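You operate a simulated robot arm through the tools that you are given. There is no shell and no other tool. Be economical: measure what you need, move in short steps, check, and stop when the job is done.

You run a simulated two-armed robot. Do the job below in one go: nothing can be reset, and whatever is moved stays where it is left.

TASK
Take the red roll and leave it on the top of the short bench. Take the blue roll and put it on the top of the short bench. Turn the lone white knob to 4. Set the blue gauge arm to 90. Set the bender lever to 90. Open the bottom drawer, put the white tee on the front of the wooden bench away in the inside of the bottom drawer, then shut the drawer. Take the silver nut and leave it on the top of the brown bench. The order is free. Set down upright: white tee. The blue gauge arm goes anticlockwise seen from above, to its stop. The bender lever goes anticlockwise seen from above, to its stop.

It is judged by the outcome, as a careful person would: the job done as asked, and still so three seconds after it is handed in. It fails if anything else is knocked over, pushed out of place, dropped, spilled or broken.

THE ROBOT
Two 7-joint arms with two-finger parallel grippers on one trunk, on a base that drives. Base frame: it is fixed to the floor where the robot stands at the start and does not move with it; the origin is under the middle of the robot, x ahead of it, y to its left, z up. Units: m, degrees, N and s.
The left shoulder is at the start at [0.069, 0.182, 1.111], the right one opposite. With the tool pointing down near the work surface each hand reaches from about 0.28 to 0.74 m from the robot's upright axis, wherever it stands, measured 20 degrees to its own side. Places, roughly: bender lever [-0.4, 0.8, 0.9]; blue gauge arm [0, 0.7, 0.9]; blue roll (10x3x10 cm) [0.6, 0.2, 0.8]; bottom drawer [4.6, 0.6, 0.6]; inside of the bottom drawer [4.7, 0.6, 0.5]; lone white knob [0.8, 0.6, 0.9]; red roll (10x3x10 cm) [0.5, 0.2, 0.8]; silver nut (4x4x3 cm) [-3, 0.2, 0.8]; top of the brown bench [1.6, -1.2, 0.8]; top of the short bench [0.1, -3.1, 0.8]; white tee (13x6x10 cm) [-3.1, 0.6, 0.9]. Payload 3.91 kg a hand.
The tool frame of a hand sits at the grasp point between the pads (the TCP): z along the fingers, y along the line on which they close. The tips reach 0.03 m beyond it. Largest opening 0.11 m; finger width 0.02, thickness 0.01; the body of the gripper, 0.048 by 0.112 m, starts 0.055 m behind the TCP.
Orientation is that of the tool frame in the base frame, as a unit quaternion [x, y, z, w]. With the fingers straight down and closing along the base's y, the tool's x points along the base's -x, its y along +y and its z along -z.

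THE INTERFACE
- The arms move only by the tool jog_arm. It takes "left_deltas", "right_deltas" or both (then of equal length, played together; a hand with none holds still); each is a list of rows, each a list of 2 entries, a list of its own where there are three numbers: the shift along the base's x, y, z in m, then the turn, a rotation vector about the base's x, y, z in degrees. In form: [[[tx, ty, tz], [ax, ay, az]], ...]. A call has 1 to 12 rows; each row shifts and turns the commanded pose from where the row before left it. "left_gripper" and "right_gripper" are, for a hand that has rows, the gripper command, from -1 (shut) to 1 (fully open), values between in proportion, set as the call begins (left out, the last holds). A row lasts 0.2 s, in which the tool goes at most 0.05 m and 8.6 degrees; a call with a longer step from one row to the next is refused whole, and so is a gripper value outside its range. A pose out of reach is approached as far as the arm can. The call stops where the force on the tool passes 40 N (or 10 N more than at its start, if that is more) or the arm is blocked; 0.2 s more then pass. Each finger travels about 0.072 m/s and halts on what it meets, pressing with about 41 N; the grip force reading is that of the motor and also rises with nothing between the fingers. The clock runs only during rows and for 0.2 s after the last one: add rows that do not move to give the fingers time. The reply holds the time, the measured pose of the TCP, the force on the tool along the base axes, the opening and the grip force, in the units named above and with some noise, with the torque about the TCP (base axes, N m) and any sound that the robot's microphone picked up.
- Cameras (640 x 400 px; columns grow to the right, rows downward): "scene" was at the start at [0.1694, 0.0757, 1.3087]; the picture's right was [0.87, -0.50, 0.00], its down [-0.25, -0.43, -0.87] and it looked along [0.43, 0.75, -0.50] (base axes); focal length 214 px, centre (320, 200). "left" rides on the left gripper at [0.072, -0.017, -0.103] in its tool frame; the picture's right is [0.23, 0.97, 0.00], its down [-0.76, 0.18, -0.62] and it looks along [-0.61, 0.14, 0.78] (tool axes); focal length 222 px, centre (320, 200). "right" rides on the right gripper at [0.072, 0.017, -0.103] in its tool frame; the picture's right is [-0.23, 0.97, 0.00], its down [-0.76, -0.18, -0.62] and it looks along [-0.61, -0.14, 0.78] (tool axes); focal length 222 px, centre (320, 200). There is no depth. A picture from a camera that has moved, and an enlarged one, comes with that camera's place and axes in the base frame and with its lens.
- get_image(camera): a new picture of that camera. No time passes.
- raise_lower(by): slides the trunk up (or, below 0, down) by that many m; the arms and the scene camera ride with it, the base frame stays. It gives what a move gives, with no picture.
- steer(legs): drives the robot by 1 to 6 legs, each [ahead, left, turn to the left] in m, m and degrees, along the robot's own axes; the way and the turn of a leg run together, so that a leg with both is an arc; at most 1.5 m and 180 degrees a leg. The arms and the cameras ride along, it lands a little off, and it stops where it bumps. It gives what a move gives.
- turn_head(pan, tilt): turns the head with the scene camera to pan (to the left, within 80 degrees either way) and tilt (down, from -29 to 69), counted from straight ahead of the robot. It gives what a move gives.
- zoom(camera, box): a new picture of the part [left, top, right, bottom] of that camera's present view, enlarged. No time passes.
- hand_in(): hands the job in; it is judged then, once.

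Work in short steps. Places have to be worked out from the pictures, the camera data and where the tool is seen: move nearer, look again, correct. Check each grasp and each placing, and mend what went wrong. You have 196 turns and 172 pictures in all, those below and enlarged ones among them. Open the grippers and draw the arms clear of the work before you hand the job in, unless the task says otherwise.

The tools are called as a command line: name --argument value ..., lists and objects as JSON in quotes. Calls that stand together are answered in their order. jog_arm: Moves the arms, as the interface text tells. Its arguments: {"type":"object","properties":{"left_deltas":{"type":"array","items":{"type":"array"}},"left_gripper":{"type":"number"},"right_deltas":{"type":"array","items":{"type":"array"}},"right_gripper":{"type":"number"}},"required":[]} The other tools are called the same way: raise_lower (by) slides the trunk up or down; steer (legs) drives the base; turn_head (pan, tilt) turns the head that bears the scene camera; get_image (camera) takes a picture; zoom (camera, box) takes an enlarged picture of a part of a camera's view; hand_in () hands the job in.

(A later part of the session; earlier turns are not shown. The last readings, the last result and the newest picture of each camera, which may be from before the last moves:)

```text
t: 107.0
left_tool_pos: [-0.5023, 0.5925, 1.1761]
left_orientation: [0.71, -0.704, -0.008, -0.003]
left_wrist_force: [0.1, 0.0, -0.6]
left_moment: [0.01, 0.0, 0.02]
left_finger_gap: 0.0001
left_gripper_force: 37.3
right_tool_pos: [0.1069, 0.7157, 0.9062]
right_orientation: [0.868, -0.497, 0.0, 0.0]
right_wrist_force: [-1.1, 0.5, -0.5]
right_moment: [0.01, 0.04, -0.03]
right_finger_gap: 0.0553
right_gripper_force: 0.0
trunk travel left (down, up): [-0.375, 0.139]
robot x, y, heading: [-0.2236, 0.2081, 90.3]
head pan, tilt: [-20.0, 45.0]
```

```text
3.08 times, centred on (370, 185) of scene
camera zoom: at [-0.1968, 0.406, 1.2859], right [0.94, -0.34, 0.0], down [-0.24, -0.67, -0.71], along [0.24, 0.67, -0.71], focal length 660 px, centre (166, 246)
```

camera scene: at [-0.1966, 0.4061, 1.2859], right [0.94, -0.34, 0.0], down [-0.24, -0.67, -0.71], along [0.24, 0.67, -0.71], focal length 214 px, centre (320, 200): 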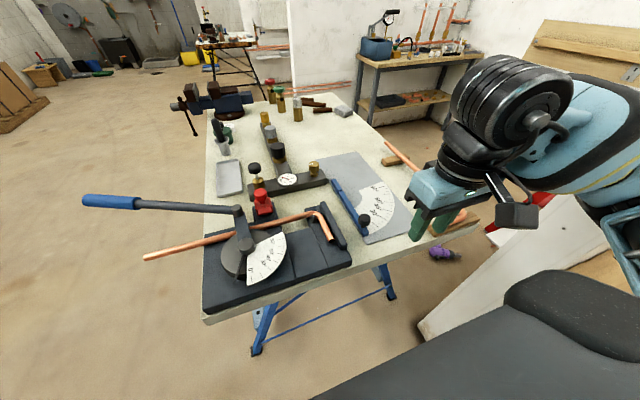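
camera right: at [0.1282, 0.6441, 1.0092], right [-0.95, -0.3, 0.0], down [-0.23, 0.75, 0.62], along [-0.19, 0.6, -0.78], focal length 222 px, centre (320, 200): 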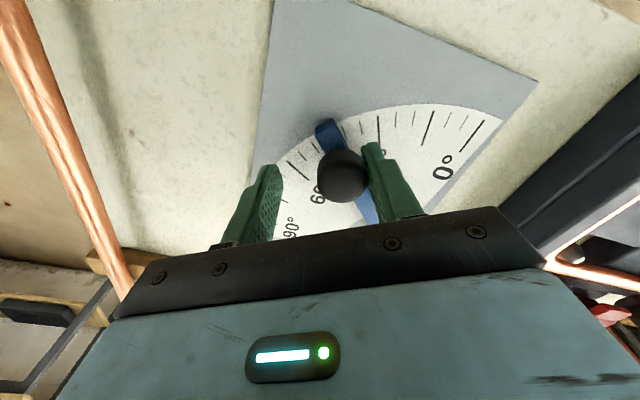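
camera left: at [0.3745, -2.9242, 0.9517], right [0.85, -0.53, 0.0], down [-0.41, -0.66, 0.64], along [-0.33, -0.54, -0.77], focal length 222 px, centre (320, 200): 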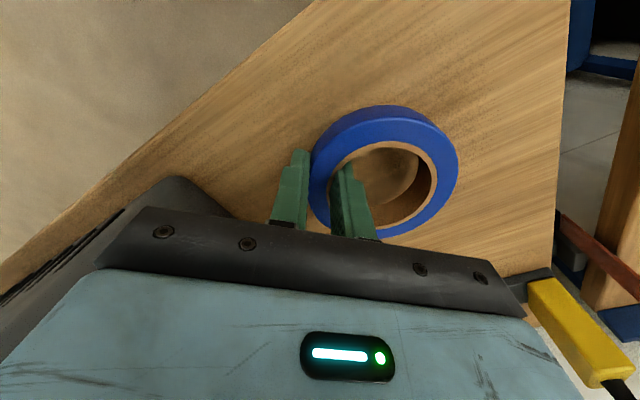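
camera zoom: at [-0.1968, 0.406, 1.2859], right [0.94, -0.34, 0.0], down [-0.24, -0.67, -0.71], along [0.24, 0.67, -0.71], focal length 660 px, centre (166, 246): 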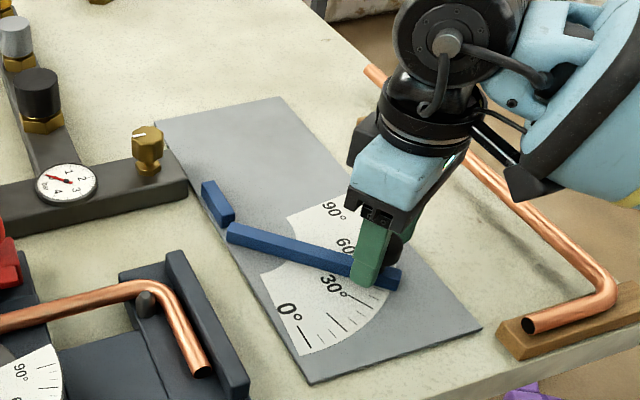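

Works well. Continue the remaining arc, with a little overshoot against the stop.

jog_arm --right_deltas '[[[0.0118, 0.0135, 0], [0, 0, 6]], [[0.0099, 0.0149, 0], [0, 0, 6]], [[0.0079, 0.0161, 0], [0, 0, 6]], [[0.0058, 0.017, 0], [0, 0, 6]], [[0.0035, 0.0176, 0], [0, 0, 6]], [[0.0012, 0.0179, 0], [0, 0, 6]], [[0, 0.005, 0], [0, 0, 0]], [[0, 0, 0], [0, 0, 0]]]'

get_image --camera "right"

zoom --camera "scene" --box '[290, 120, 450, 250]'

```text
t: 108.8
left_tool_pos: [-0.5025, 0.5925, 1.1779]
left_orientation: [0.71, -0.704, -0.007, -0.003]
left_wrist_force: [0.1, -0.4, 0.0]
left_moment: [0.0, -0.02, -0.01]
left_finger_gap: 0.0002
left_gripper_force: 38.1
right_tool_pos: [0.1048, 0.6924, 0.9329]
right_orientation: [0.908, -0.419, 0.01, -0.016]
right_wrist_force: [0.6, -0.7, -0.7]
right_moment: [0.01, -0.02, 0.01]
right_finger_gap: 0.055
right_gripper_force: 0.0
right hand out of reach, approached as far as the arm can: row 1, 2, 3, 4, 5, 6, 7
trunk travel left (down, up): [-0.375, 0.139]
robot x, y, heading: [-0.2241, 0.2071, 90.6]
head pan, tilt: [-20.0, 45.0]
```

```text
112 pictures are left
camera right: at [0.1363, 0.6237, 1.0357], right [-0.89, -0.46, -0.04], down [-0.38, 0.68, 0.63], along [-0.26, 0.57, -0.78], focal length 222 px, centre (320, 200)
```

right: 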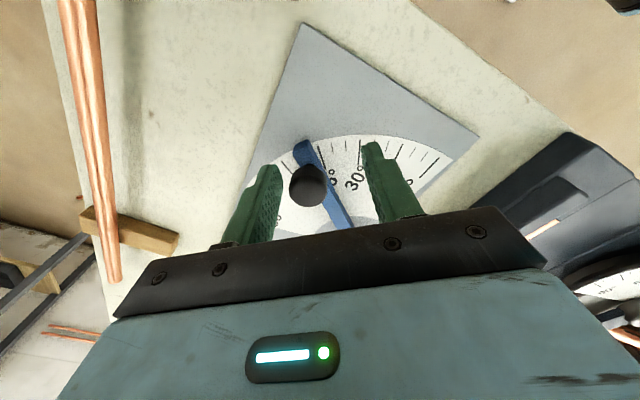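

```text
3.08 times, centred on (370, 185) of scene
camera zoom: at [-0.1968, 0.4058, 1.2859], right [0.94, -0.34, 0.0], down [-0.24, -0.67, -0.71], along [0.24, 0.67, -0.71], focal length 660 px, centre (166, 246)
```

zoom: 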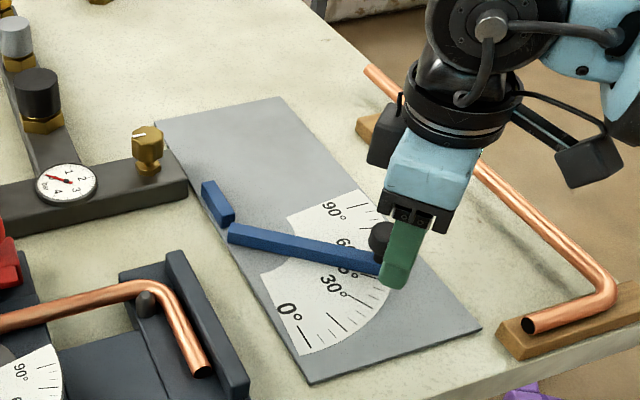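

The wrist can't turn that far. I'll lift, turn back to neutral, close the fingers and push the knob from behind instead.

jog_arm --right_deltas '[[[0, 0, 0.03], [0, 0, 0]], [[0, 0, 0.02], [0, 0, -8]], [[0, 0, 0], [0, 0, -8]], [[0, 0, 0], [0, 0, -8]], [[-0.01, 0, 0], [0, 0, -8]], [[-0.01, 0, 0], [0, 0, -8]], [[0, 0, 0], [0, 0, 0]]]' --right_gripper -1

get_image --camera "right"

```text
t: 110.4
left_tool_pos: [-0.5017, 0.5919, 1.1765]
left_orientation: [0.709, -0.705, -0.007, -0.004]
left_wrist_force: [-0.5, 0.3, -0.2]
left_moment: [-0.06, -0.04, 0.02]
left_finger_gap: 0.0
left_gripper_force: 38.0
right_tool_pos: [0.085, 0.6914, 0.9844]
right_orientation: [0.709, -0.705, 0.014, -0.012]
right_wrist_force: [-0.4, -0.3, -0.2]
right_moment: [-0.01, -0.01, 0.0]
right_finger_gap: 0.0002
right_gripper_force: 37.7
trunk travel left (down, up): [-0.375, 0.139]
robot x, y, heading: [-0.2208, 0.2083, 90.4]
head pan, tilt: [-20.0, 45.0]
```

```text
110 pictures are left
camera right: at [0.0645, 0.6188, 1.086], right [-0.97, 0.22, -0.04], down [0.15, 0.77, 0.63], along [0.17, 0.6, -0.78], focal length 222 px, centre (320, 200)
```

right: 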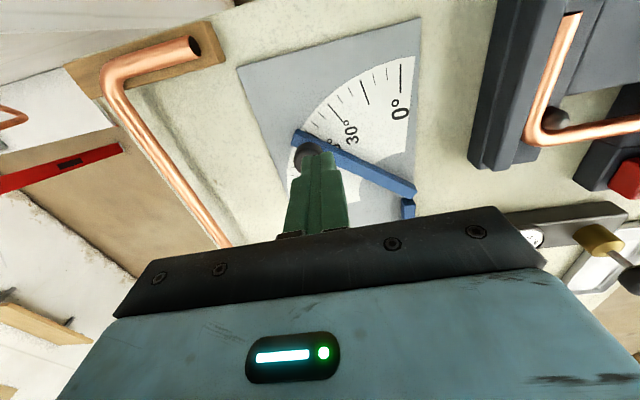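

Stick nearly behind the knob; back off 8 mm, lower, then sweep.

jog_arm --right_deltas '[[[-0.008, -0.01, -0.02], [0, 0, 0]], [[0, 0, -0.03], [0, 0, 0]], [[0, 0, -0.03], [0, 0, 0]], [[0, 0, 0], [0, 0, 0]]]'

get_image --camera "right"

zoom --camera "scene" --box '[290, 120, 450, 250]'

```text
t: 111.4
left_tool_pos: [-0.5018, 0.5922, 1.1775]
left_orientation: [0.709, -0.705, -0.007, -0.004]
left_wrist_force: [0.6, -0.4, -0.5]
left_moment: [-0.01, -0.04, -0.01]
left_finger_gap: 0.0002
left_gripper_force: 37.3
right_tool_pos: [0.0777, 0.6811, 0.9029]
right_orientation: [0.71, -0.704, 0.014, -0.011]
right_wrist_force: [-1.2, 0.4, 0.2]
right_moment: [0.0, 0.0, 0.01]
right_finger_gap: 0.0
right_gripper_force: 37.4
trunk travel left (down, up): [-0.375, 0.139]
robot x, y, heading: [-0.2228, 0.2049, 90.4]
head pan, tilt: [-20.0, 45.0]
```

```text
109 pictures are left
camera right: at [0.057, 0.6087, 1.0048], right [-0.97, 0.22, -0.04], down [0.15, 0.77, 0.63], along [0.17, 0.61, -0.78], focal length 222 px, centre (320, 200)
```

right: 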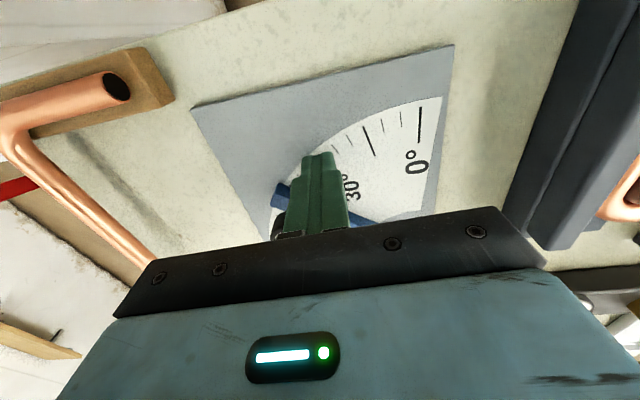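

```text
3.08 times, centred on (370, 185) of scene
camera zoom: at [-0.1968, 0.406, 1.2859], right [0.94, -0.34, 0.0], down [-0.24, -0.67, -0.71], along [0.24, 0.67, -0.71], focal length 660 px, centre (166, 246)
```

zoom: 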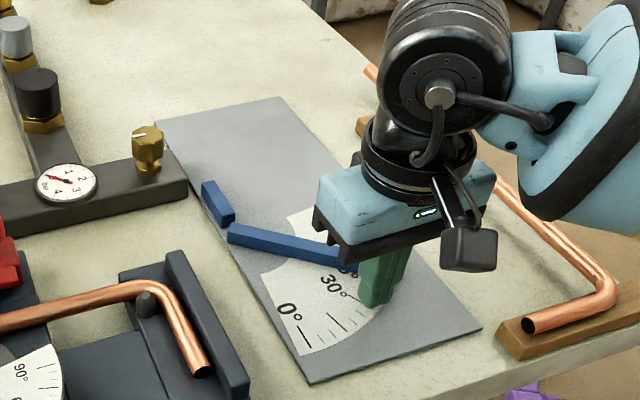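

Behind the knob now. Sweep along the arc to 90° and slightly beyond for the stop.

jog_arm --right_deltas '[[[0.018, 0.02, 0], [0, 0, 0]], [[0.0175, 0.0169, 0], [0, 0, 0]], [[0.0144, 0.0196, 0], [0, 0, 0]], [[0.0107, 0.0219, 0], [0, 0, 0]], [[0.0068, 0.0234, 0], [0, 0, 0]], [[0.001, 0.012, 0], [0, 0, 0]], [[0, 0, 0], [0, 0, 0]]]'

zoom --camera "scene" --box '[290, 120, 450, 250]'

```text
t: 112.6
left_tool_pos: [-0.5015, 0.5911, 1.1761]
left_orientation: [0.709, -0.705, -0.008, -0.004]
left_wrist_force: [0.2, 0.0, -0.6]
left_moment: [-0.02, -0.01, -0.02]
left_finger_gap: 0.0
left_gripper_force: 37.5
right_tool_pos: [0.1426, 0.768, 0.9034]
right_orientation: [0.713, -0.701, 0.021, -0.003]
right_wrist_force: [-2.9, -19.4, 10.1]
right_moment: [0.09, 0.08, 0.16]
right_finger_gap: 0.0002
right_gripper_force: 37.8
trunk travel left (down, up): [-0.375, 0.139]
robot x, y, heading: [-0.2253, 0.2087, 90.3]
head pan, tilt: [-20.0, 45.0]
stopped in row 5 (right hand): the force on the tool passed its limit at 57 N (the readings are from after the stop); the commanded pose is now the measured one
```

```text
3.08 times, centred on (370, 185) of scene
camera zoom: at [-0.1968, 0.4041, 1.2862], right [0.94, -0.34, 0.0], down [-0.24, -0.66, -0.71], along [0.24, 0.67, -0.71], focal length 660 px, centre (166, 246)
```

zoom: 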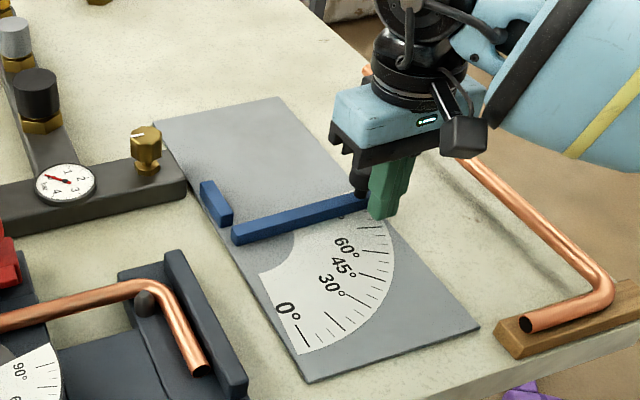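

The stop was met at 57 N. Back off toward me, lift, and view the reading.

jog_arm --right_deltas '[[[0, -0.02, 0], [0, 0, 0]], [[0, -0.02, 0.03], [0, 0, 0]], [[0, -0.03, 0.03], [0, 0, 0]], [[0, -0.04, 0.03], [0, 0, 0]], [[0, -0.04, 0.02], [0, 0, 0]], [[0, 0, 0], [0, 0, 0]]]'

zoom --camera "scene" --box '[310, 130, 430, 230]'

get_image --camera "right"

```text
t: 114.0
left_tool_pos: [-0.502, 0.5936, 1.1773]
left_orientation: [0.71, -0.704, -0.007, -0.004]
left_wrist_force: [-0.7, -0.2, -0.4]
left_moment: [0.0, -0.02, -0.01]
left_finger_gap: 0.0
left_gripper_force: 37.6
right_tool_pos: [0.1412, 0.6208, 1.009]
right_orientation: [0.712, -0.701, 0.021, -0.005]
right_wrist_force: [0.6, -0.9, -0.1]
right_moment: [-0.01, 0.02, 0.01]
right_finger_gap: 0.0
right_gripper_force: 38.1
trunk travel left (down, up): [-0.375, 0.139]
robot x, y, heading: [-0.2222, 0.2079, 90.1]
head pan, tilt: [-20.0, 45.0]
```

```text
4.00 times, centred on (370, 180) of scene
camera zoom: at [-0.1966, 0.4067, 1.2857], right [0.94, -0.34, 0.0], down [-0.24, -0.67, -0.71], along [0.24, 0.67, -0.71], focal length 858 px, centre (120, 280)
```

zoom: 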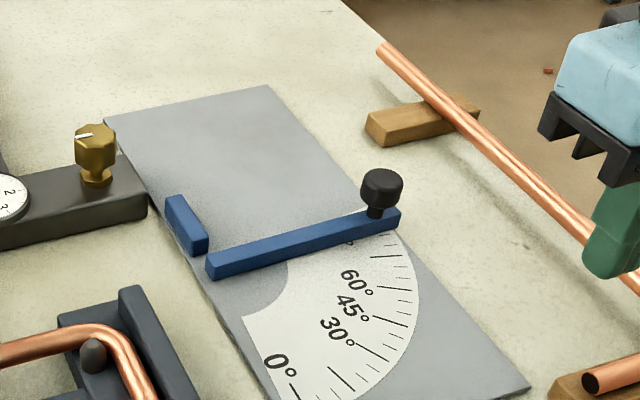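

```text
105 pictures are left
camera right: at [0.1209, 0.5507, 1.1128], right [-0.98, 0.21, -0.04], down [0.14, 0.78, 0.61], along [0.16, 0.59, -0.79], focal length 222 px, centre (320, 200)
```

right: 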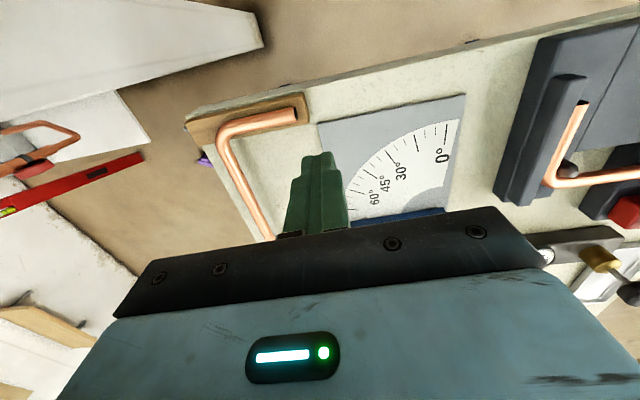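

Gauge arm now points along +x: 90°. Now the bender: lever tip ≈(−0.574,0.905,0.95), pivot ≈(−0.255,0.70). Reposition the robot left of the table facing +x.

jog_arm --right_deltas '[[[-0.02, -0.03, 0.03], [0, 0, 0]], [[-0.02, -0.03, 0.03], [0, 0, 0]], [[-0.02, -0.03, 0.03], [0, 0, 0]]]'

steer --legs '[[-0.3, 0, 0], [0, 0.78, 0], [0.5, 0, 0], [0, 0, -90]]'

turn_head --pan 15 --tilt 40

get_image --camera "scene"

```text
t: 114.8
left_tool_pos: [-0.5031, 0.5916, 1.176]
left_orientation: [0.709, -0.705, -0.006, -0.005]
left_wrist_force: [0.0, -0.8, -0.9]
left_moment: [0.01, 0.03, -0.01]
left_finger_gap: 0.0
left_gripper_force: 37.2
right_tool_pos: [0.0818, 0.526, 1.1019]
right_orientation: [0.712, -0.701, 0.021, -0.004]
right_wrist_force: [0.1, -0.2, -0.5]
right_moment: [0.0, 0.0, -0.02]
right_finger_gap: 0.0
right_gripper_force: 38.2
trunk travel left (down, up): [-0.375, 0.139]
robot x, y, heading: [-0.2269, 0.2098, 90.3]
head pan, tilt: [-20.0, 45.0]
```

```text
t: 130.1
left_tool_pos: [-0.6635, 0.6942, 1.1769]
left_orientation: [-0.034, 0.999, 0.003, 0.007]
left_wrist_force: [0.4, 0.3, 0.8]
left_moment: [0.06, 0.0, 0.0]
left_finger_gap: 0.0
left_gripper_force: 37.5
right_tool_pos: [-0.6928, 0.1074, 1.1023]
right_orientation: [-0.039, 0.999, -0.018, -0.01]
right_wrist_force: [-0.1, -0.3, 0.0]
right_moment: [-0.02, -0.02, -0.01]
right_finger_gap: 0.0001
right_gripper_force: 38.1
trunk travel left (down, up): [-0.375, 0.139]
robot x, y, heading: [-1.0329, 0.3922, 3.9]
head pan, tilt: [-20.0, 45.0]
```

```text
t: 131.1
left_tool_pos: [-0.6627, 0.6943, 1.1767]
left_orientation: [-0.033, 0.999, 0.002, 0.007]
left_wrist_force: [0.5, -0.2, 0.7]
left_moment: [0.01, 0.01, 0.0]
left_finger_gap: 0.0
left_gripper_force: 37.6
right_tool_pos: [-0.6932, 0.1069, 1.1016]
right_orientation: [-0.04, 0.999, -0.018, -0.01]
right_wrist_force: [-0.5, 0.3, 0.2]
right_moment: [0.0, 0.03, 0.01]
right_finger_gap: 0.0
right_gripper_force: 37.7
trunk travel left (down, up): [-0.375, 0.139]
robot x, y, heading: [-1.0307, 0.3916, 3.8]
head pan, tilt: [15.0, 40.0]
```

```text
104 pictures are left
camera scene: at [-0.8262, 0.4259, 1.2931], right [0.32, -0.95, 0.0], down [-0.61, -0.21, -0.77], along [0.72, 0.25, -0.64], focal length 214 px, centre (320, 200)
```

scene: 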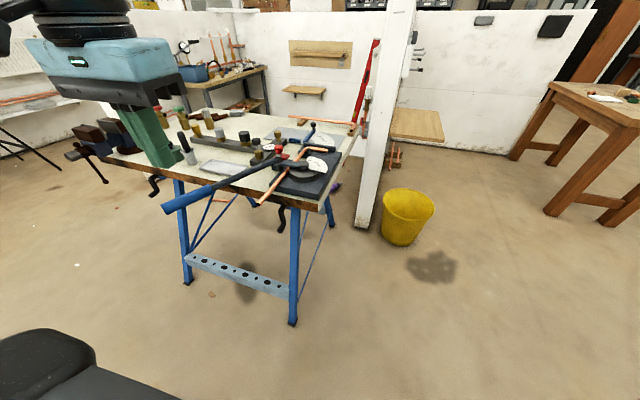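

Good view; lever tip ≈(−0.58,0.90). Bring the left hand over the blue grip at ≈(−0.53,0.882), turned −28°.

jog_arm --left_deltas '[[[0.02, 0.028, 0], [0, 0, -4]], [[0.02, 0.028, 0], [0, 0, -4]], [[0.02, 0.028, -0.02], [0, 0, -4]], [[0.02, 0.028, -0.03], [0, 0, -4]], [[0.02, 0.028, -0.03], [0, 0, -4]], [[0.02, 0.028, -0.03], [0, 0, -4]], [[0.013, 0.02, -0.03], [0, 0, -4]], [[0, 0, 0], [0, 0, 0]]]' --left_gripper 0.1

get_image --camera "left"

get_image --camera "scene"

```text
t: 132.9
left_tool_pos: [-0.5302, 0.8833, 1.0352]
left_orientation: [0.21, 0.978, 0.001, 0.008]
left_wrist_force: [0.5, -0.2, -0.7]
left_moment: [0.01, 0.01, 0.0]
left_finger_gap: 0.0604
left_gripper_force: 0.1
right_tool_pos: [-0.6927, 0.1065, 1.1023]
right_orientation: [-0.039, 0.999, -0.019, -0.01]
right_wrist_force: [0.0, 0.1, 0.1]
right_moment: [-0.01, 0.0, 0.01]
right_finger_gap: 0.0
right_gripper_force: 38.4
trunk travel left (down, up): [-0.375, 0.139]
robot x, y, heading: [-1.033, 0.3939, 3.7]
head pan, tilt: [15.0, 40.0]
```

```text
103 pictures are left
camera left: at [-0.6063, 0.8959, 1.1373], right [0.19, 0.98, 0.0], down [0.76, -0.15, 0.64], along [0.63, -0.12, -0.77], focal length 222 px, centre (320, 200)
```

left: 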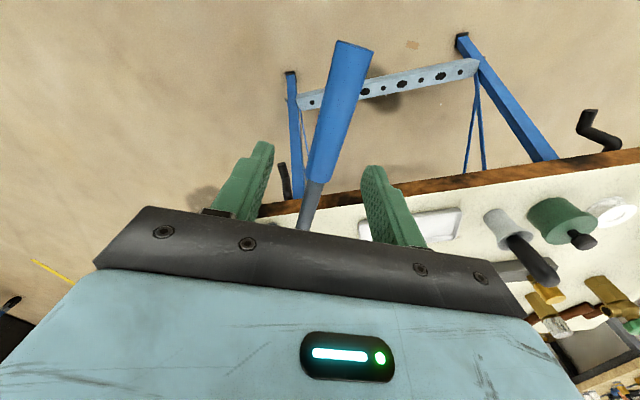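

```text
102 pictures are left
camera scene: at [-0.8266, 0.4257, 1.2932], right [0.32, -0.95, 0.0], down [-0.61, -0.21, -0.77], along [0.72, 0.25, -0.64], focal length 214 px, centre (320, 200)
```

scene: 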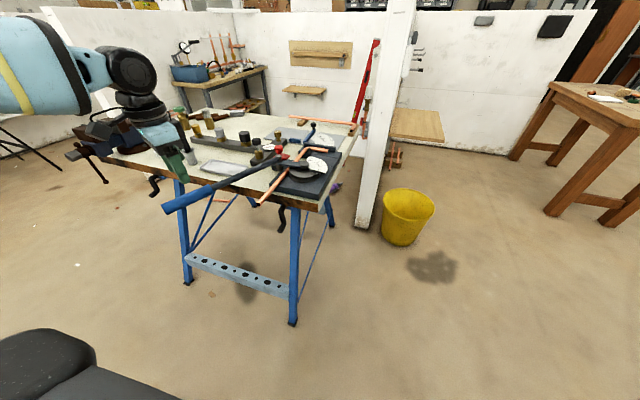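

Grip centre ≈(−0.53,0.891), z≈0.945. Lower around it.

jog_arm --left_deltas '[[[0, 0.007, -0.03], [0, 0, 0]], [[0, 0, -0.03], [0, 0, 0]], [[0, 0, -0.025], [0, 0, 0]], [[0, 0, 0], [0, 0, 0]]]'

get_image --camera "left"

zoom --camera "scene" --box '[100, 100, 340, 250]'

```text
t: 133.9
left_tool_pos: [-0.5307, 0.8892, 0.9499]
left_orientation: [0.207, 0.978, 0.001, 0.008]
left_wrist_force: [0.3, -0.8, -0.5]
left_moment: [-0.01, -0.01, 0.0]
left_finger_gap: 0.0605
left_gripper_force: 0.1
right_tool_pos: [-0.6924, 0.1069, 1.1019]
right_orientation: [-0.04, 0.999, -0.018, -0.01]
right_wrist_force: [-0.4, 0.9, -0.3]
right_moment: [0.01, 0.01, 0.03]
right_finger_gap: 0.0
right_gripper_force: 37.9
trunk travel left (down, up): [-0.375, 0.139]
robot x, y, heading: [-1.0299, 0.3934, 4.1]
head pan, tilt: [15.0, 40.0]
```

```text
101 pictures are left
camera left: at [-0.6067, 0.902, 1.0531], right [0.19, 0.98, 0.0], down [0.76, -0.15, 0.64], along [0.62, -0.12, -0.77], focal length 222 px, centre (320, 200)
```

left: 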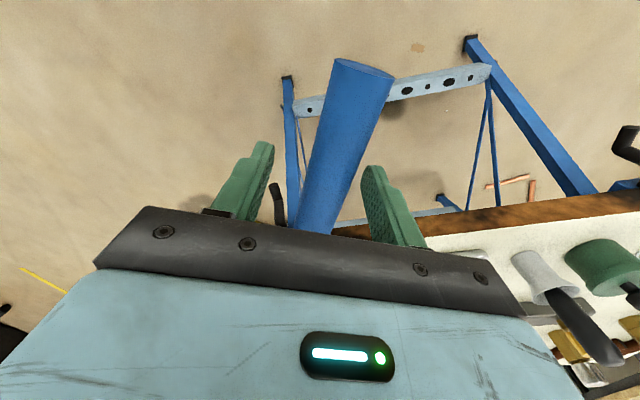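

```text
2.67 times, centred on (220, 175) of scene
camera zoom: at [-0.8265, 0.4259, 1.2932], right [0.32, -0.95, 0.0], down [-0.61, -0.21, -0.77], along [0.72, 0.25, -0.64], focal length 572 px, centre (587, 267)
```

zoom: 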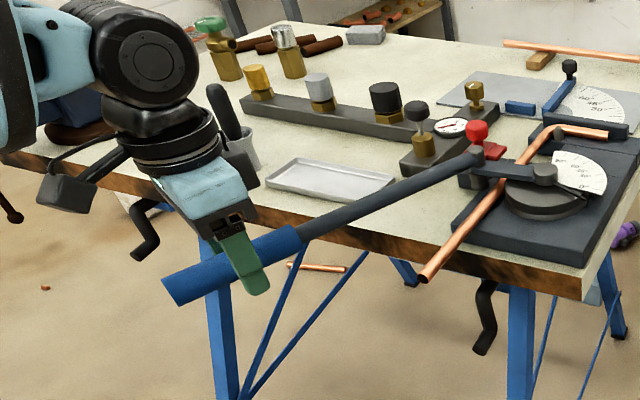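

Fingers straddle the handle. Swing the first 45° anticlockwise along its arc, turning with it.

jog_arm --left_deltas '[[[-0.0225, -0.0376, 0], [0, 0, 7.5]], [[-0.0174, -0.0402, 0], [0, 0, 7.5]], [[-0.012, -0.0422, 0], [0, 0, 7.5]], [[-0.0063, -0.0433, 0], [0, 0, 7.5]], [[-0.0007, -0.0439, 0], [0, 0, 7.5]], [[0.0051, -0.0435, 0], [0, 0, 7.5]], [[0, 0, 0], [0, 0, 0]]]' --left_gripper -0.1

get_image --camera "left"

zoom --camera "scene" --box '[120, 100, 360, 250]'

```text
t: 135.5
left_tool_pos: [-0.5859, 0.6398, 0.9517]
left_orientation: [-0.182, 0.983, 0.003, 0.008]
left_wrist_force: [-0.5, -0.2, 0.2]
left_moment: [-0.01, -0.02, 0.0]
left_finger_gap: 0.0497
left_gripper_force: 0.1
right_tool_pos: [-0.6928, 0.1073, 1.103]
right_orientation: [-0.04, 0.999, -0.018, -0.009]
right_wrist_force: [0.1, -0.4, -0.6]
right_moment: [0.0, -0.05, 0.03]
right_finger_gap: 0.0
right_gripper_force: 38.0
trunk travel left (down, up): [-0.375, 0.139]
robot x, y, heading: [-1.0307, 0.3896, 3.9]
head pan, tilt: [15.0, 40.0]
```

```text
99 pictures are left
camera left: at [-0.6498, 0.5959, 1.0535], right [-0.56, 0.83, 0.0], down [0.64, 0.43, 0.64], along [0.53, 0.36, -0.77], focal length 222 px, centre (320, 200)
```

left: 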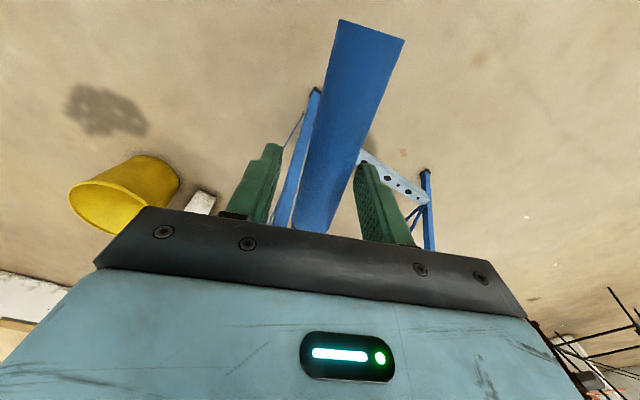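

```text
2.67 times, centred on (240, 175) of scene
camera zoom: at [-0.8266, 0.4268, 1.2932], right [0.32, -0.95, 0.0], down [-0.61, -0.21, -0.77], along [0.72, 0.25, -0.64], focal length 572 px, centre (533, 267)
```

zoom: 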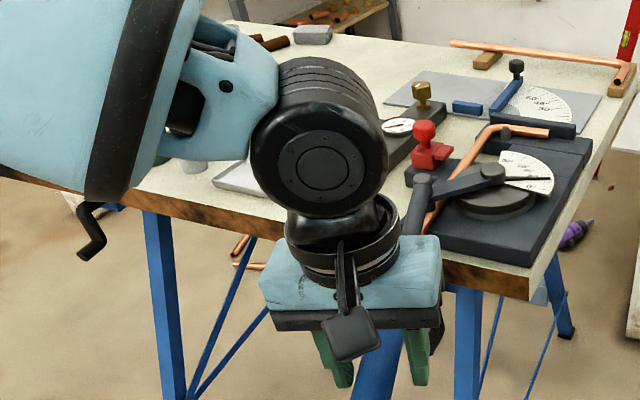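

Swinging smoothly. Continue until the stop.

jog_arm --left_deltas '[[[0.0107, -0.0425, 0], [0, 0, 7.5]], [[0.0162, -0.0407, 0], [0, 0, 7.5]], [[0.0213, -0.0383, 0], [0, 0, 7.5]], [[0.0262, -0.0351, 0], [0, 0, 7.5]], [[0.0305, -0.0315, 0], [0, 0, 7.5]], [[0, 0, 0], [0, 0, 0]]]'

zoom --camera "scene" --box '[180, 100, 380, 250]'

```text
t: 136.9
left_tool_pos: [-0.4855, 0.6084, 0.9767]
left_orientation: [-0.445, 0.895, 0.006, 0.005]
left_wrist_force: [-0.4, -0.5, 0.5]
left_moment: [0.01, 0.01, -0.03]
left_finger_gap: 0.0496
left_gripper_force: 0.1
left hand out of reach, approached as far as the arm can: row 3, 4, 5
right_tool_pos: [-0.6931, 0.1078, 1.1017]
right_orientation: [-0.039, 0.999, -0.017, -0.01]
right_wrist_force: [-0.2, -0.5, -0.4]
right_moment: [-0.01, -0.02, -0.01]
right_finger_gap: 0.0
right_gripper_force: 37.9
trunk travel left (down, up): [-0.375, 0.139]
robot x, y, heading: [-1.0327, 0.393, 4.1]
head pan, tilt: [15.0, 40.0]
```

```text
2.67 times, centred on (280, 175) of scene
camera zoom: at [-0.8263, 0.4258, 1.2932], right [0.32, -0.95, 0.0], down [-0.61, -0.21, -0.77], along [0.72, 0.25, -0.64], focal length 572 px, centre (427, 267)
```

zoom: 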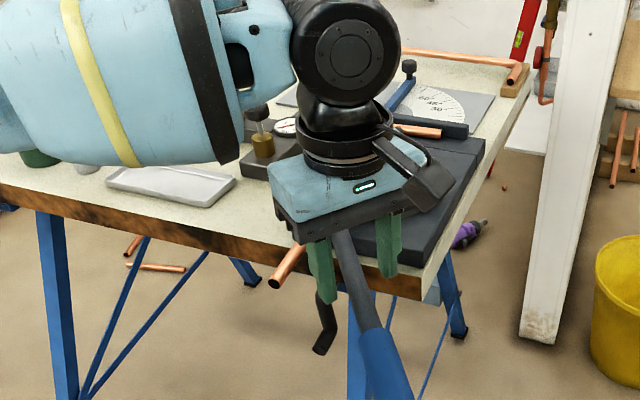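

Yaw limit reached; hand slid inward but still straddles the rod. Unturn 14°, widen, lower, then keep following without turning.

jog_arm --left_deltas '[[[0, 0, -0.01], [0, 0, -7]], [[0, 0, -0.01], [0, 0, -7]], [[0, 0, -0.006], [0, 0, 0]], [[0, 0, 0], [0, 0, 0]]]' --left_gripper 0.4

get_image --camera "left"

```text
t: 137.9
left_tool_pos: [-0.4858, 0.6081, 0.9519]
left_orientation: [-0.347, 0.938, 0.005, 0.006]
left_wrist_force: [0.1, 0.6, 0.5]
left_moment: [-0.01, -0.03, -0.01]
left_finger_gap: 0.0772
left_gripper_force: 0.0
right_tool_pos: [-0.6921, 0.108, 1.1013]
right_orientation: [-0.039, 0.999, -0.018, -0.01]
right_wrist_force: [0.4, -0.5, 0.3]
right_moment: [0.01, -0.01, 0.01]
right_finger_gap: 0.0
right_gripper_force: 38.3
trunk travel left (down, up): [-0.375, 0.139]
robot x, y, heading: [-1.0303, 0.3908, 4.1]
head pan, tilt: [15.0, 40.0]
```

```text
96 pictures are left
camera left: at [-0.5313, 0.5458, 1.0543], right [-0.81, 0.59, 0.0], down [0.46, 0.62, 0.64], along [0.37, 0.51, -0.77], focal length 222 px, centre (320, 200)
```

left: 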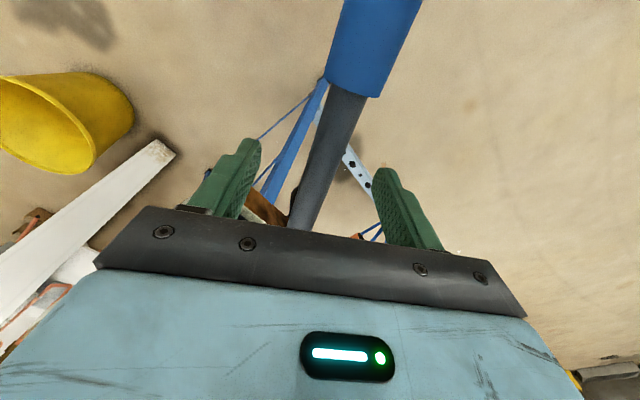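

Rod is between the fingers. Follow the rest of the arc.

jog_arm --left_deltas '[[[0.0141, -0.0295, 0], [0, 0, 0]], [[0.0178, -0.0274, 0], [0, 0, 0]], [[0.0213, -0.0248, 0], [0, 0, 0]], [[0.0243, -0.0219, 0], [0, 0, 0]], [[0, 0, 0], [0, 0, 0]]]'

get_image --camera "left"

zoom --camera "scene" --box '[180, 100, 380, 250]'

```text
t: 139.1
left_tool_pos: [-0.4794, 0.6071, 0.9528]
left_orientation: [-0.349, 0.937, 0.004, 0.007]
left_wrist_force: [-0.1, 0.2, -1.1]
left_moment: [0.03, 0.0, 0.0]
left_finger_gap: 0.077
left_gripper_force: 0.0
left hand out of reach, approached as far as the arm can: row 1, 2, 3, 4
right_tool_pos: [-0.6926, 0.1062, 1.1019]
right_orientation: [-0.039, 0.999, -0.018, -0.011]
right_wrist_force: [0.1, 0.4, -1.1]
right_moment: [0.04, -0.01, -0.01]
right_finger_gap: 0.0003
right_gripper_force: 37.5
trunk travel left (down, up): [-0.375, 0.139]
robot x, y, heading: [-1.0321, 0.3924, 3.8]
head pan, tilt: [15.0, 40.0]
```

```text
95 pictures are left
camera left: at [-0.5254, 0.5456, 1.0551], right [-0.81, 0.59, 0.0], down [0.46, 0.62, 0.64], along [0.37, 0.51, -0.77], focal length 222 px, centre (320, 200)
```

left: 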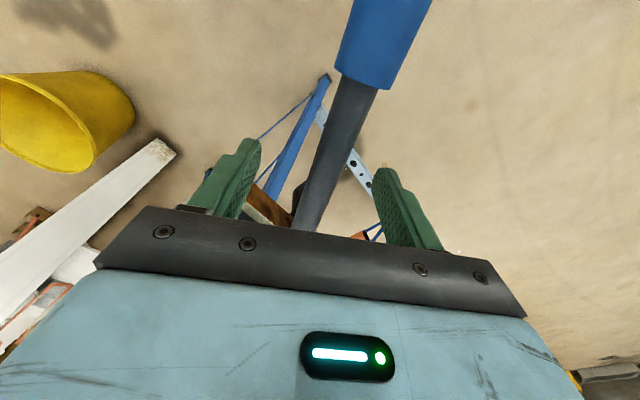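

```text
2.67 times, centred on (280, 175) of scene
camera zoom: at [-0.8262, 0.4261, 1.2931], right [0.32, -0.95, 0.0], down [-0.61, -0.21, -0.77], along [0.72, 0.25, -0.64], focal length 572 px, centre (427, 267)
```

zoom: 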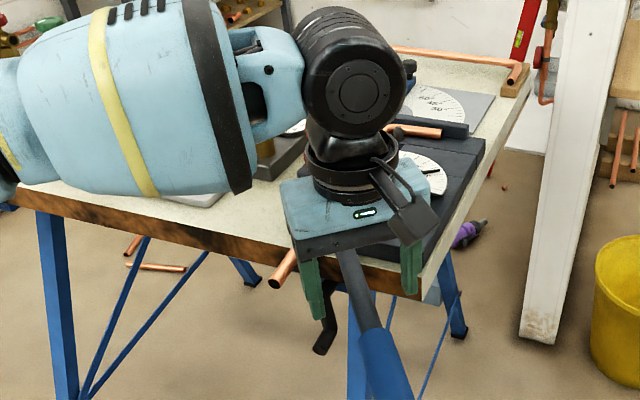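

The arm is at its crossing limit, so let the base do it: strafe right 0.10 m with the hand still straddling the lever.

steer --legs '[[0, -0.1, 0]]'

zoom --camera "scene" --box '[160, 100, 400, 260]'

get_image --camera "left"

```text
t: 140.6
left_tool_pos: [-0.4727, 0.5099, 0.9529]
left_orientation: [-0.348, 0.937, 0.005, 0.007]
left_wrist_force: [0.1, 0.7, 0.4]
left_moment: [0.04, -0.01, 0.0]
left_finger_gap: 0.0772
left_gripper_force: 0.0
right_tool_pos: [-0.6856, 0.0082, 1.1017]
right_orientation: [-0.04, 0.999, -0.018, -0.009]
right_wrist_force: [-0.1, -0.4, 0.0]
right_moment: [-0.01, 0.02, 0.02]
right_finger_gap: 0.0001
right_gripper_force: 37.1
trunk travel left (down, up): [-0.375, 0.139]
robot x, y, heading: [-1.0244, 0.2962, 4.0]
head pan, tilt: [15.0, 40.0]
```

```text
2.50 times, centred on (280, 180) of scene
camera zoom: at [-0.8195, 0.328, 1.2931], right [0.32, -0.95, 0.0], down [-0.61, -0.21, -0.77], along [0.72, 0.25, -0.64], focal length 536 px, centre (420, 250)
```

zoom: 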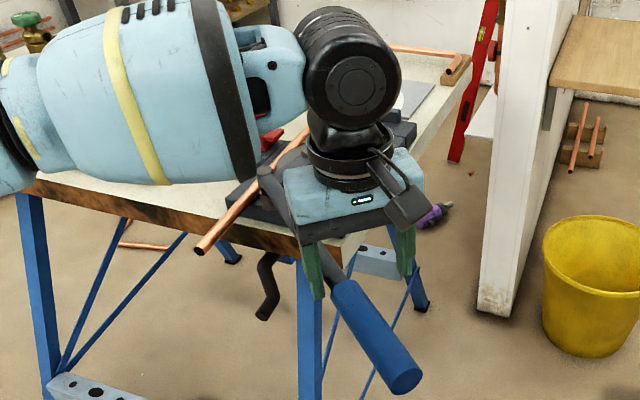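

```text
92 pictures are left
camera left: at [-0.5187, 0.4475, 1.0552], right [-0.81, 0.59, 0.0], down [0.46, 0.62, 0.64], along [0.37, 0.51, -0.77], focal length 222 px, centre (320, 200)
```

left: 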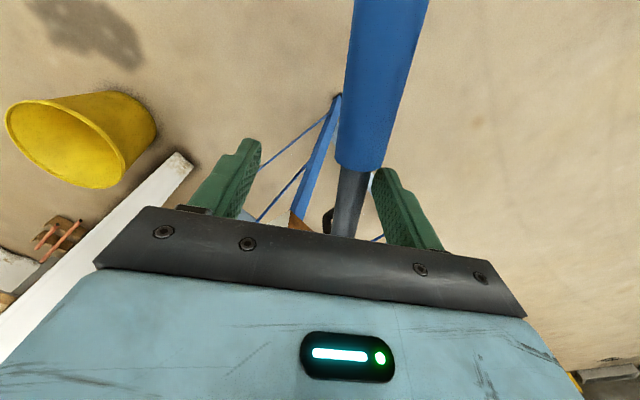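

Continue with the arm along the arc until the stop.

jog_arm --left_deltas '[[[0.0266, -0.0269, 0], [0, 0, 0]], [[0.0299, -0.0231, 0], [0, 0, 0]], [[0.0326, -0.019, 0], [0, 0, 0]], [[0, 0, 0], [0, 0, 0]]]'

zoom --camera "scene" --box '[160, 100, 400, 260]'

```text
t: 141.6
left_tool_pos: [-0.4723, 0.5103, 0.9533]
left_orientation: [-0.348, 0.937, 0.005, 0.007]
left_wrist_force: [0.8, 0.3, 0.1]
left_moment: [-0.01, -0.03, 0.0]
left_finger_gap: 0.0773
left_gripper_force: 0.0
left hand out of reach, approached as far as the arm can: row 1, 2, 3
right_tool_pos: [-0.6855, 0.009, 1.1018]
right_orientation: [-0.04, 0.999, -0.018, -0.01]
right_wrist_force: [-0.2, 0.5, 0.5]
right_moment: [0.0, 0.02, -0.04]
right_finger_gap: 0.0002
right_gripper_force: 37.2
trunk travel left (down, up): [-0.375, 0.139]
robot x, y, heading: [-1.0253, 0.2952, 3.8]
head pan, tilt: [15.0, 40.0]
```

```text
2.50 times, centred on (280, 180) of scene
camera zoom: at [-0.8195, 0.3282, 1.2931], right [0.32, -0.95, 0.0], down [-0.61, -0.21, -0.77], along [0.72, 0.25, -0.64], focal length 536 px, centre (420, 250)
```

zoom: 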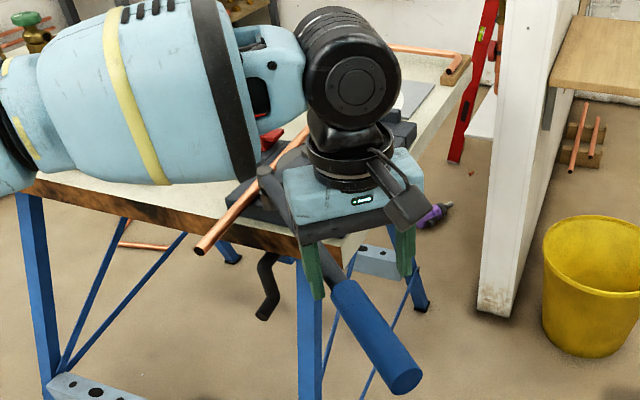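

Base again, in small legs, watching the wrist force.

steer --legs '[[0.025, -0.035, 0]]'

zoom --camera "scene" --box '[160, 100, 400, 260]'

```text
t: 142.6
left_tool_pos: [-0.445, 0.4764, 0.9533]
left_orientation: [-0.348, 0.937, 0.004, 0.006]
left_wrist_force: [0.4, -0.5, -0.1]
left_moment: [-0.03, -0.01, 0.02]
left_finger_gap: 0.077
left_gripper_force: 0.1
right_tool_pos: [-0.6583, -0.0239, 1.1011]
right_orientation: [-0.04, 0.999, -0.018, -0.01]
right_wrist_force: [-0.1, -0.3, -0.5]
right_moment: [0.0, 0.03, 0.02]
right_finger_gap: 0.0001
right_gripper_force: 38.3
trunk travel left (down, up): [-0.375, 0.139]
robot x, y, heading: [-0.9959, 0.2643, 4.3]
head pan, tilt: [15.0, 40.0]
```

```text
2.50 times, centred on (280, 180) of scene
camera zoom: at [-0.7924, 0.295, 1.2931], right [0.32, -0.95, 0.0], down [-0.61, -0.21, -0.77], along [0.72, 0.25, -0.64], focal length 536 px, centre (420, 250)
```

zoom: 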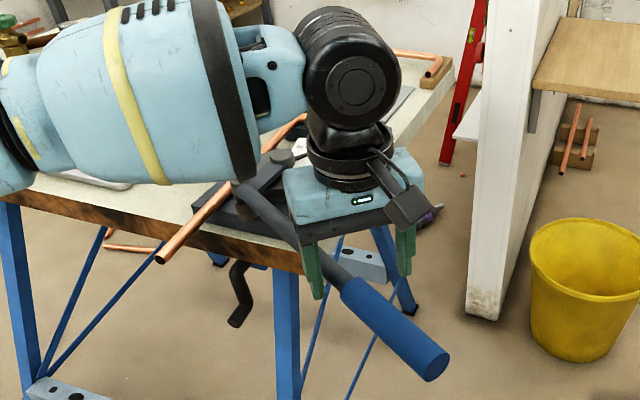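

steer --legs '[[0.025, -0.02, 0]]'

get_image --camera "left"

```text
t: 143.5
left_tool_pos: [-0.4197, 0.4595, 0.9514]
left_orientation: [-0.349, 0.937, 0.004, 0.006]
left_wrist_force: [0.0, 0.1, -0.2]
left_moment: [0.01, -0.02, 0.0]
left_finger_gap: 0.0774
left_gripper_force: 0.1
right_tool_pos: [-0.6338, -0.0417, 1.102]
right_orientation: [-0.04, 0.999, -0.017, -0.009]
right_wrist_force: [0.8, 0.1, -0.1]
right_moment: [0.02, 0.04, 0.01]
right_finger_gap: 0.0
right_gripper_force: 37.6
trunk travel left (down, up): [-0.375, 0.139]
robot x, y, heading: [-0.9699, 0.244, 3.7]
head pan, tilt: [15.0, 40.0]
```

```text
89 pictures are left
camera left: at [-0.4655, 0.3967, 1.0552], right [-0.81, 0.59, 0.0], down [0.45, 0.62, 0.64], along [0.37, 0.51, -0.77], focal length 222 px, centre (320, 200)
```

left: 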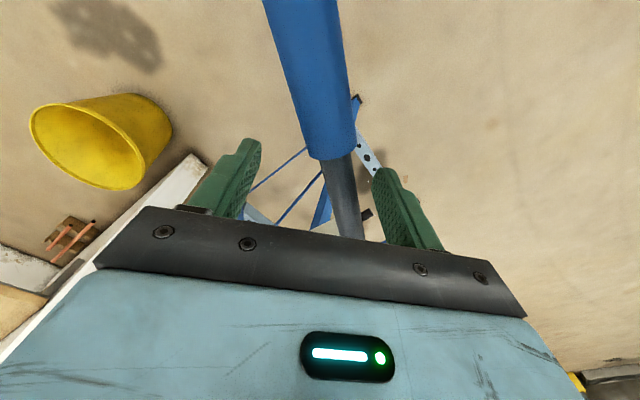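

Handle direction estimate ≈249° vs 156° initially, so near the stop. Check the dial.

zoom --camera "scene" --box '[180, 100, 340, 200]'

steer --legs '[[0.018, -0.008, 0]]'

get_image --camera "left"

```text
4.00 times, centred on (260, 150) of scene
camera zoom: at [-0.7665, 0.2771, 1.2931], right [0.32, -0.95, 0.0], down [-0.61, -0.21, -0.77], along [0.72, 0.25, -0.64], focal length 858 px, centre (560, 400)
```

zoom: 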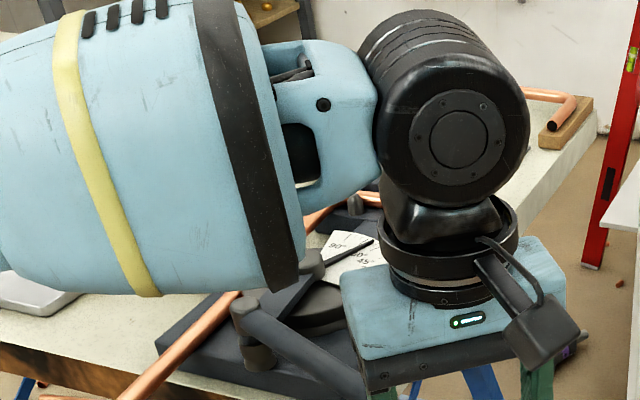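

```text
t: 144.3
left_tool_pos: [-0.4027, 0.4534, 0.9522]
left_orientation: [-0.348, 0.937, 0.004, 0.007]
left_wrist_force: [-0.4, 0.2, -0.9]
left_moment: [0.01, 0.0, 0.02]
left_finger_gap: 0.0772
left_gripper_force: 0.1
right_tool_pos: [-0.6157, -0.0486, 1.1022]
right_orientation: [-0.039, 0.999, -0.018, -0.01]
right_wrist_force: [0.1, 0.1, 0.3]
right_moment: [-0.01, -0.02, -0.02]
right_finger_gap: 0.0001
right_gripper_force: 37.6
trunk travel left (down, up): [-0.375, 0.139]
robot x, y, heading: [-0.9505, 0.2388, 3.6]
head pan, tilt: [15.0, 40.0]
```

```text
87 pictures are left
camera left: at [-0.4479, 0.3907, 1.0554], right [-0.81, 0.59, 0.0], down [0.45, 0.62, 0.64], along [0.37, 0.51, -0.77], focal length 222 px, centre (320, 200)
```

left: 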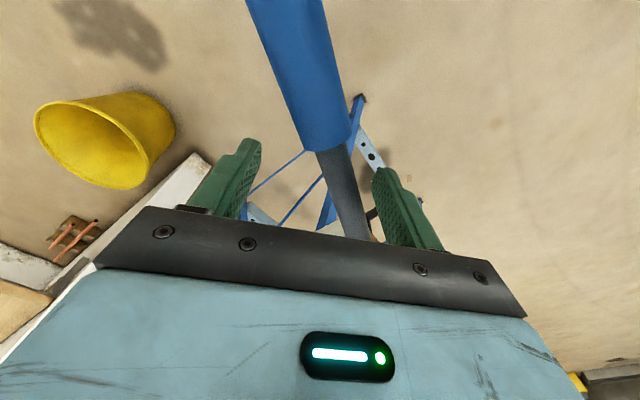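

zoom --camera "scene" --box '[230, 130, 310, 200]'

steer --legs '[[0.018, -0.01, 0]]'

zoom --camera "scene" --box '[230, 130, 310, 200]'

```text
5.71 times, centred on (270, 165) of scene
camera zoom: at [-0.7491, 0.271, 1.2933], right [0.32, -0.95, 0.0], down [-0.61, -0.21, -0.77], along [0.73, 0.25, -0.64], focal length 1226 px, centre (606, 400)
```

zoom: 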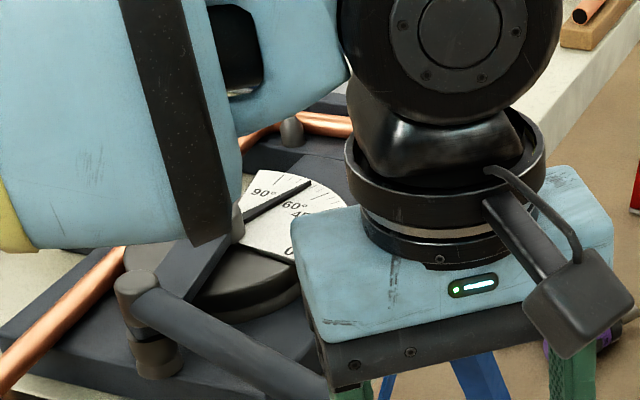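

```text
t: 145.1
left_tool_pos: [-0.3835, 0.4454, 0.9529]
left_orientation: [-0.348, 0.937, 0.005, 0.006]
left_wrist_force: [-0.8, 0.6, 0.5]
left_moment: [0.0, 0.01, -0.01]
left_finger_gap: 0.0771
left_gripper_force: 0.1
right_tool_pos: [-0.5969, -0.0553, 1.1007]
right_orientation: [-0.041, 0.999, -0.018, -0.01]
right_wrist_force: [-1.1, -1.3, -0.4]
right_moment: [0.03, 0.0, 0.01]
right_finger_gap: 0.0
right_gripper_force: 37.9
trunk travel left (down, up): [-0.375, 0.139]
robot x, y, heading: [-0.9365, 0.228, 3.7]
head pan, tilt: [15.0, 40.0]
```

```text
5.71 times, centred on (270, 165) of scene
camera zoom: at [-0.7306, 0.2627, 1.2933], right [0.32, -0.95, 0.0], down [-0.61, -0.21, -0.77], along [0.72, 0.25, -0.64], focal length 1226 px, centre (606, 400)
```

zoom: 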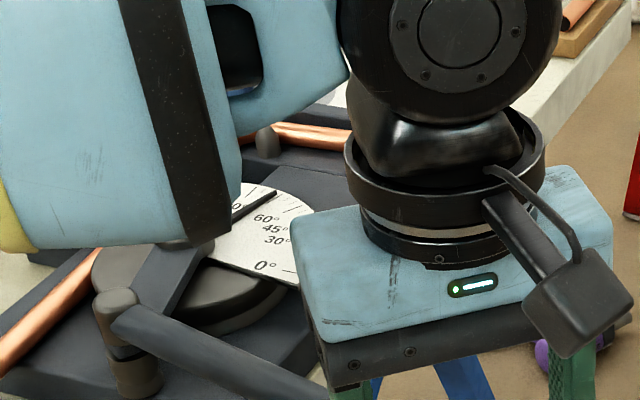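

Pointer now ~75–80°. Keep going in small legs.

steer --legs '[[0.022, -0.009, 0]]'

zoom --camera "scene" --box '[230, 130, 310, 200]'

```text
t: 145.8
left_tool_pos: [-0.3619, 0.4373, 0.9532]
left_orientation: [-0.35, 0.937, 0.004, 0.008]
left_wrist_force: [0.8, 0.5, 0.0]
left_moment: [-0.01, -0.01, 0.04]
left_finger_gap: 0.0768
left_gripper_force: 0.1
right_tool_pos: [-0.5759, -0.0624, 1.1021]
right_orientation: [-0.041, 0.999, -0.018, -0.01]
right_wrist_force: [0.4, 0.2, -0.8]
right_moment: [-0.03, 0.0, 0.01]
right_finger_gap: 0.0002
right_gripper_force: 37.5
trunk travel left (down, up): [-0.375, 0.139]
robot x, y, heading: [-0.9129, 0.2213, 3.8]
head pan, tilt: [15.0, 40.0]
```

```text
5.71 times, centred on (270, 165) of scene
camera zoom: at [-0.709, 0.2553, 1.2933], right [0.32, -0.95, 0.0], down [-0.61, -0.21, -0.77], along [0.73, 0.25, -0.64], focal length 1226 px, centre (606, 400)
```

zoom: 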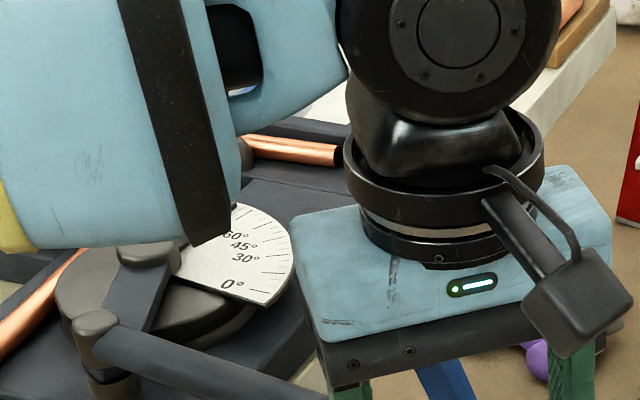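

steer --legs '[[0.016, -0.006, 0]]'

get_image --camera "left"

zoom --camera "scene" --box '[210, 130, 310, 210]'

```text
t: 146.6
left_tool_pos: [-0.3452, 0.4326, 0.9533]
left_orientation: [-0.349, 0.937, 0.005, 0.007]
left_wrist_force: [0.6, 0.6, 0.0]
left_moment: [0.0, 0.01, 0.03]
left_finger_gap: 0.0772
left_gripper_force: 0.0
right_tool_pos: [-0.5599, -0.0673, 1.1021]
right_orientation: [-0.04, 0.999, -0.018, -0.009]
right_wrist_force: [0.0, 0.7, -1.9]
right_moment: [0.03, -0.05, -0.04]
right_finger_gap: 0.0
right_gripper_force: 37.9
trunk travel left (down, up): [-0.375, 0.139]
robot x, y, heading: [-0.8972, 0.2134, 4.0]
head pan, tilt: [15.0, 40.0]
```

```text
83 pictures are left
camera left: at [-0.3918, 0.3711, 1.0554], right [-0.81, 0.59, 0.0], down [0.45, 0.62, 0.64], along [0.37, 0.51, -0.77], focal length 222 px, centre (320, 200)
```

left: 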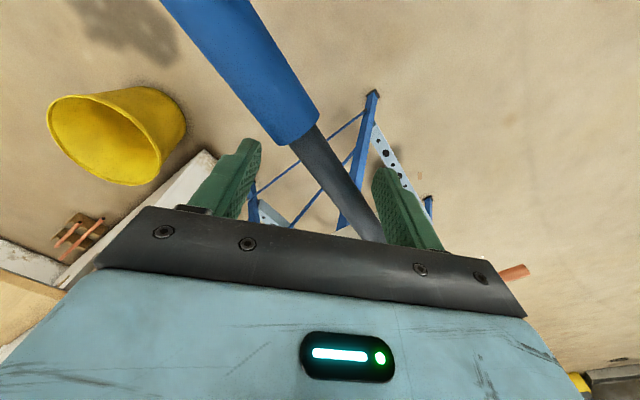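

```text
5.00 times, centred on (260, 170) of scene
camera zoom: at [-0.6932, 0.2506, 1.2933], right [0.32, -0.95, 0.0], down [-0.61, -0.21, -0.77], along [0.72, 0.25, -0.64], focal length 1072 px, centre (620, 350)
```

zoom: 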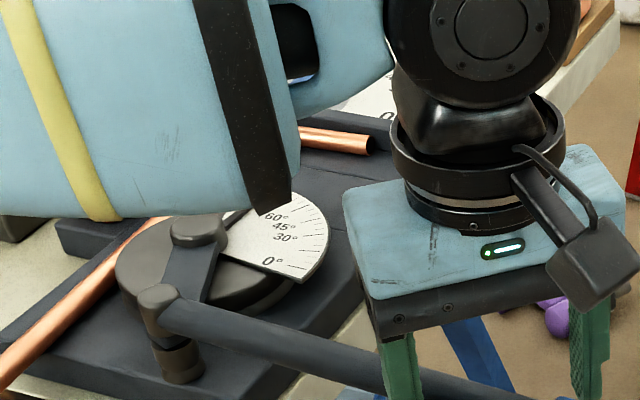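

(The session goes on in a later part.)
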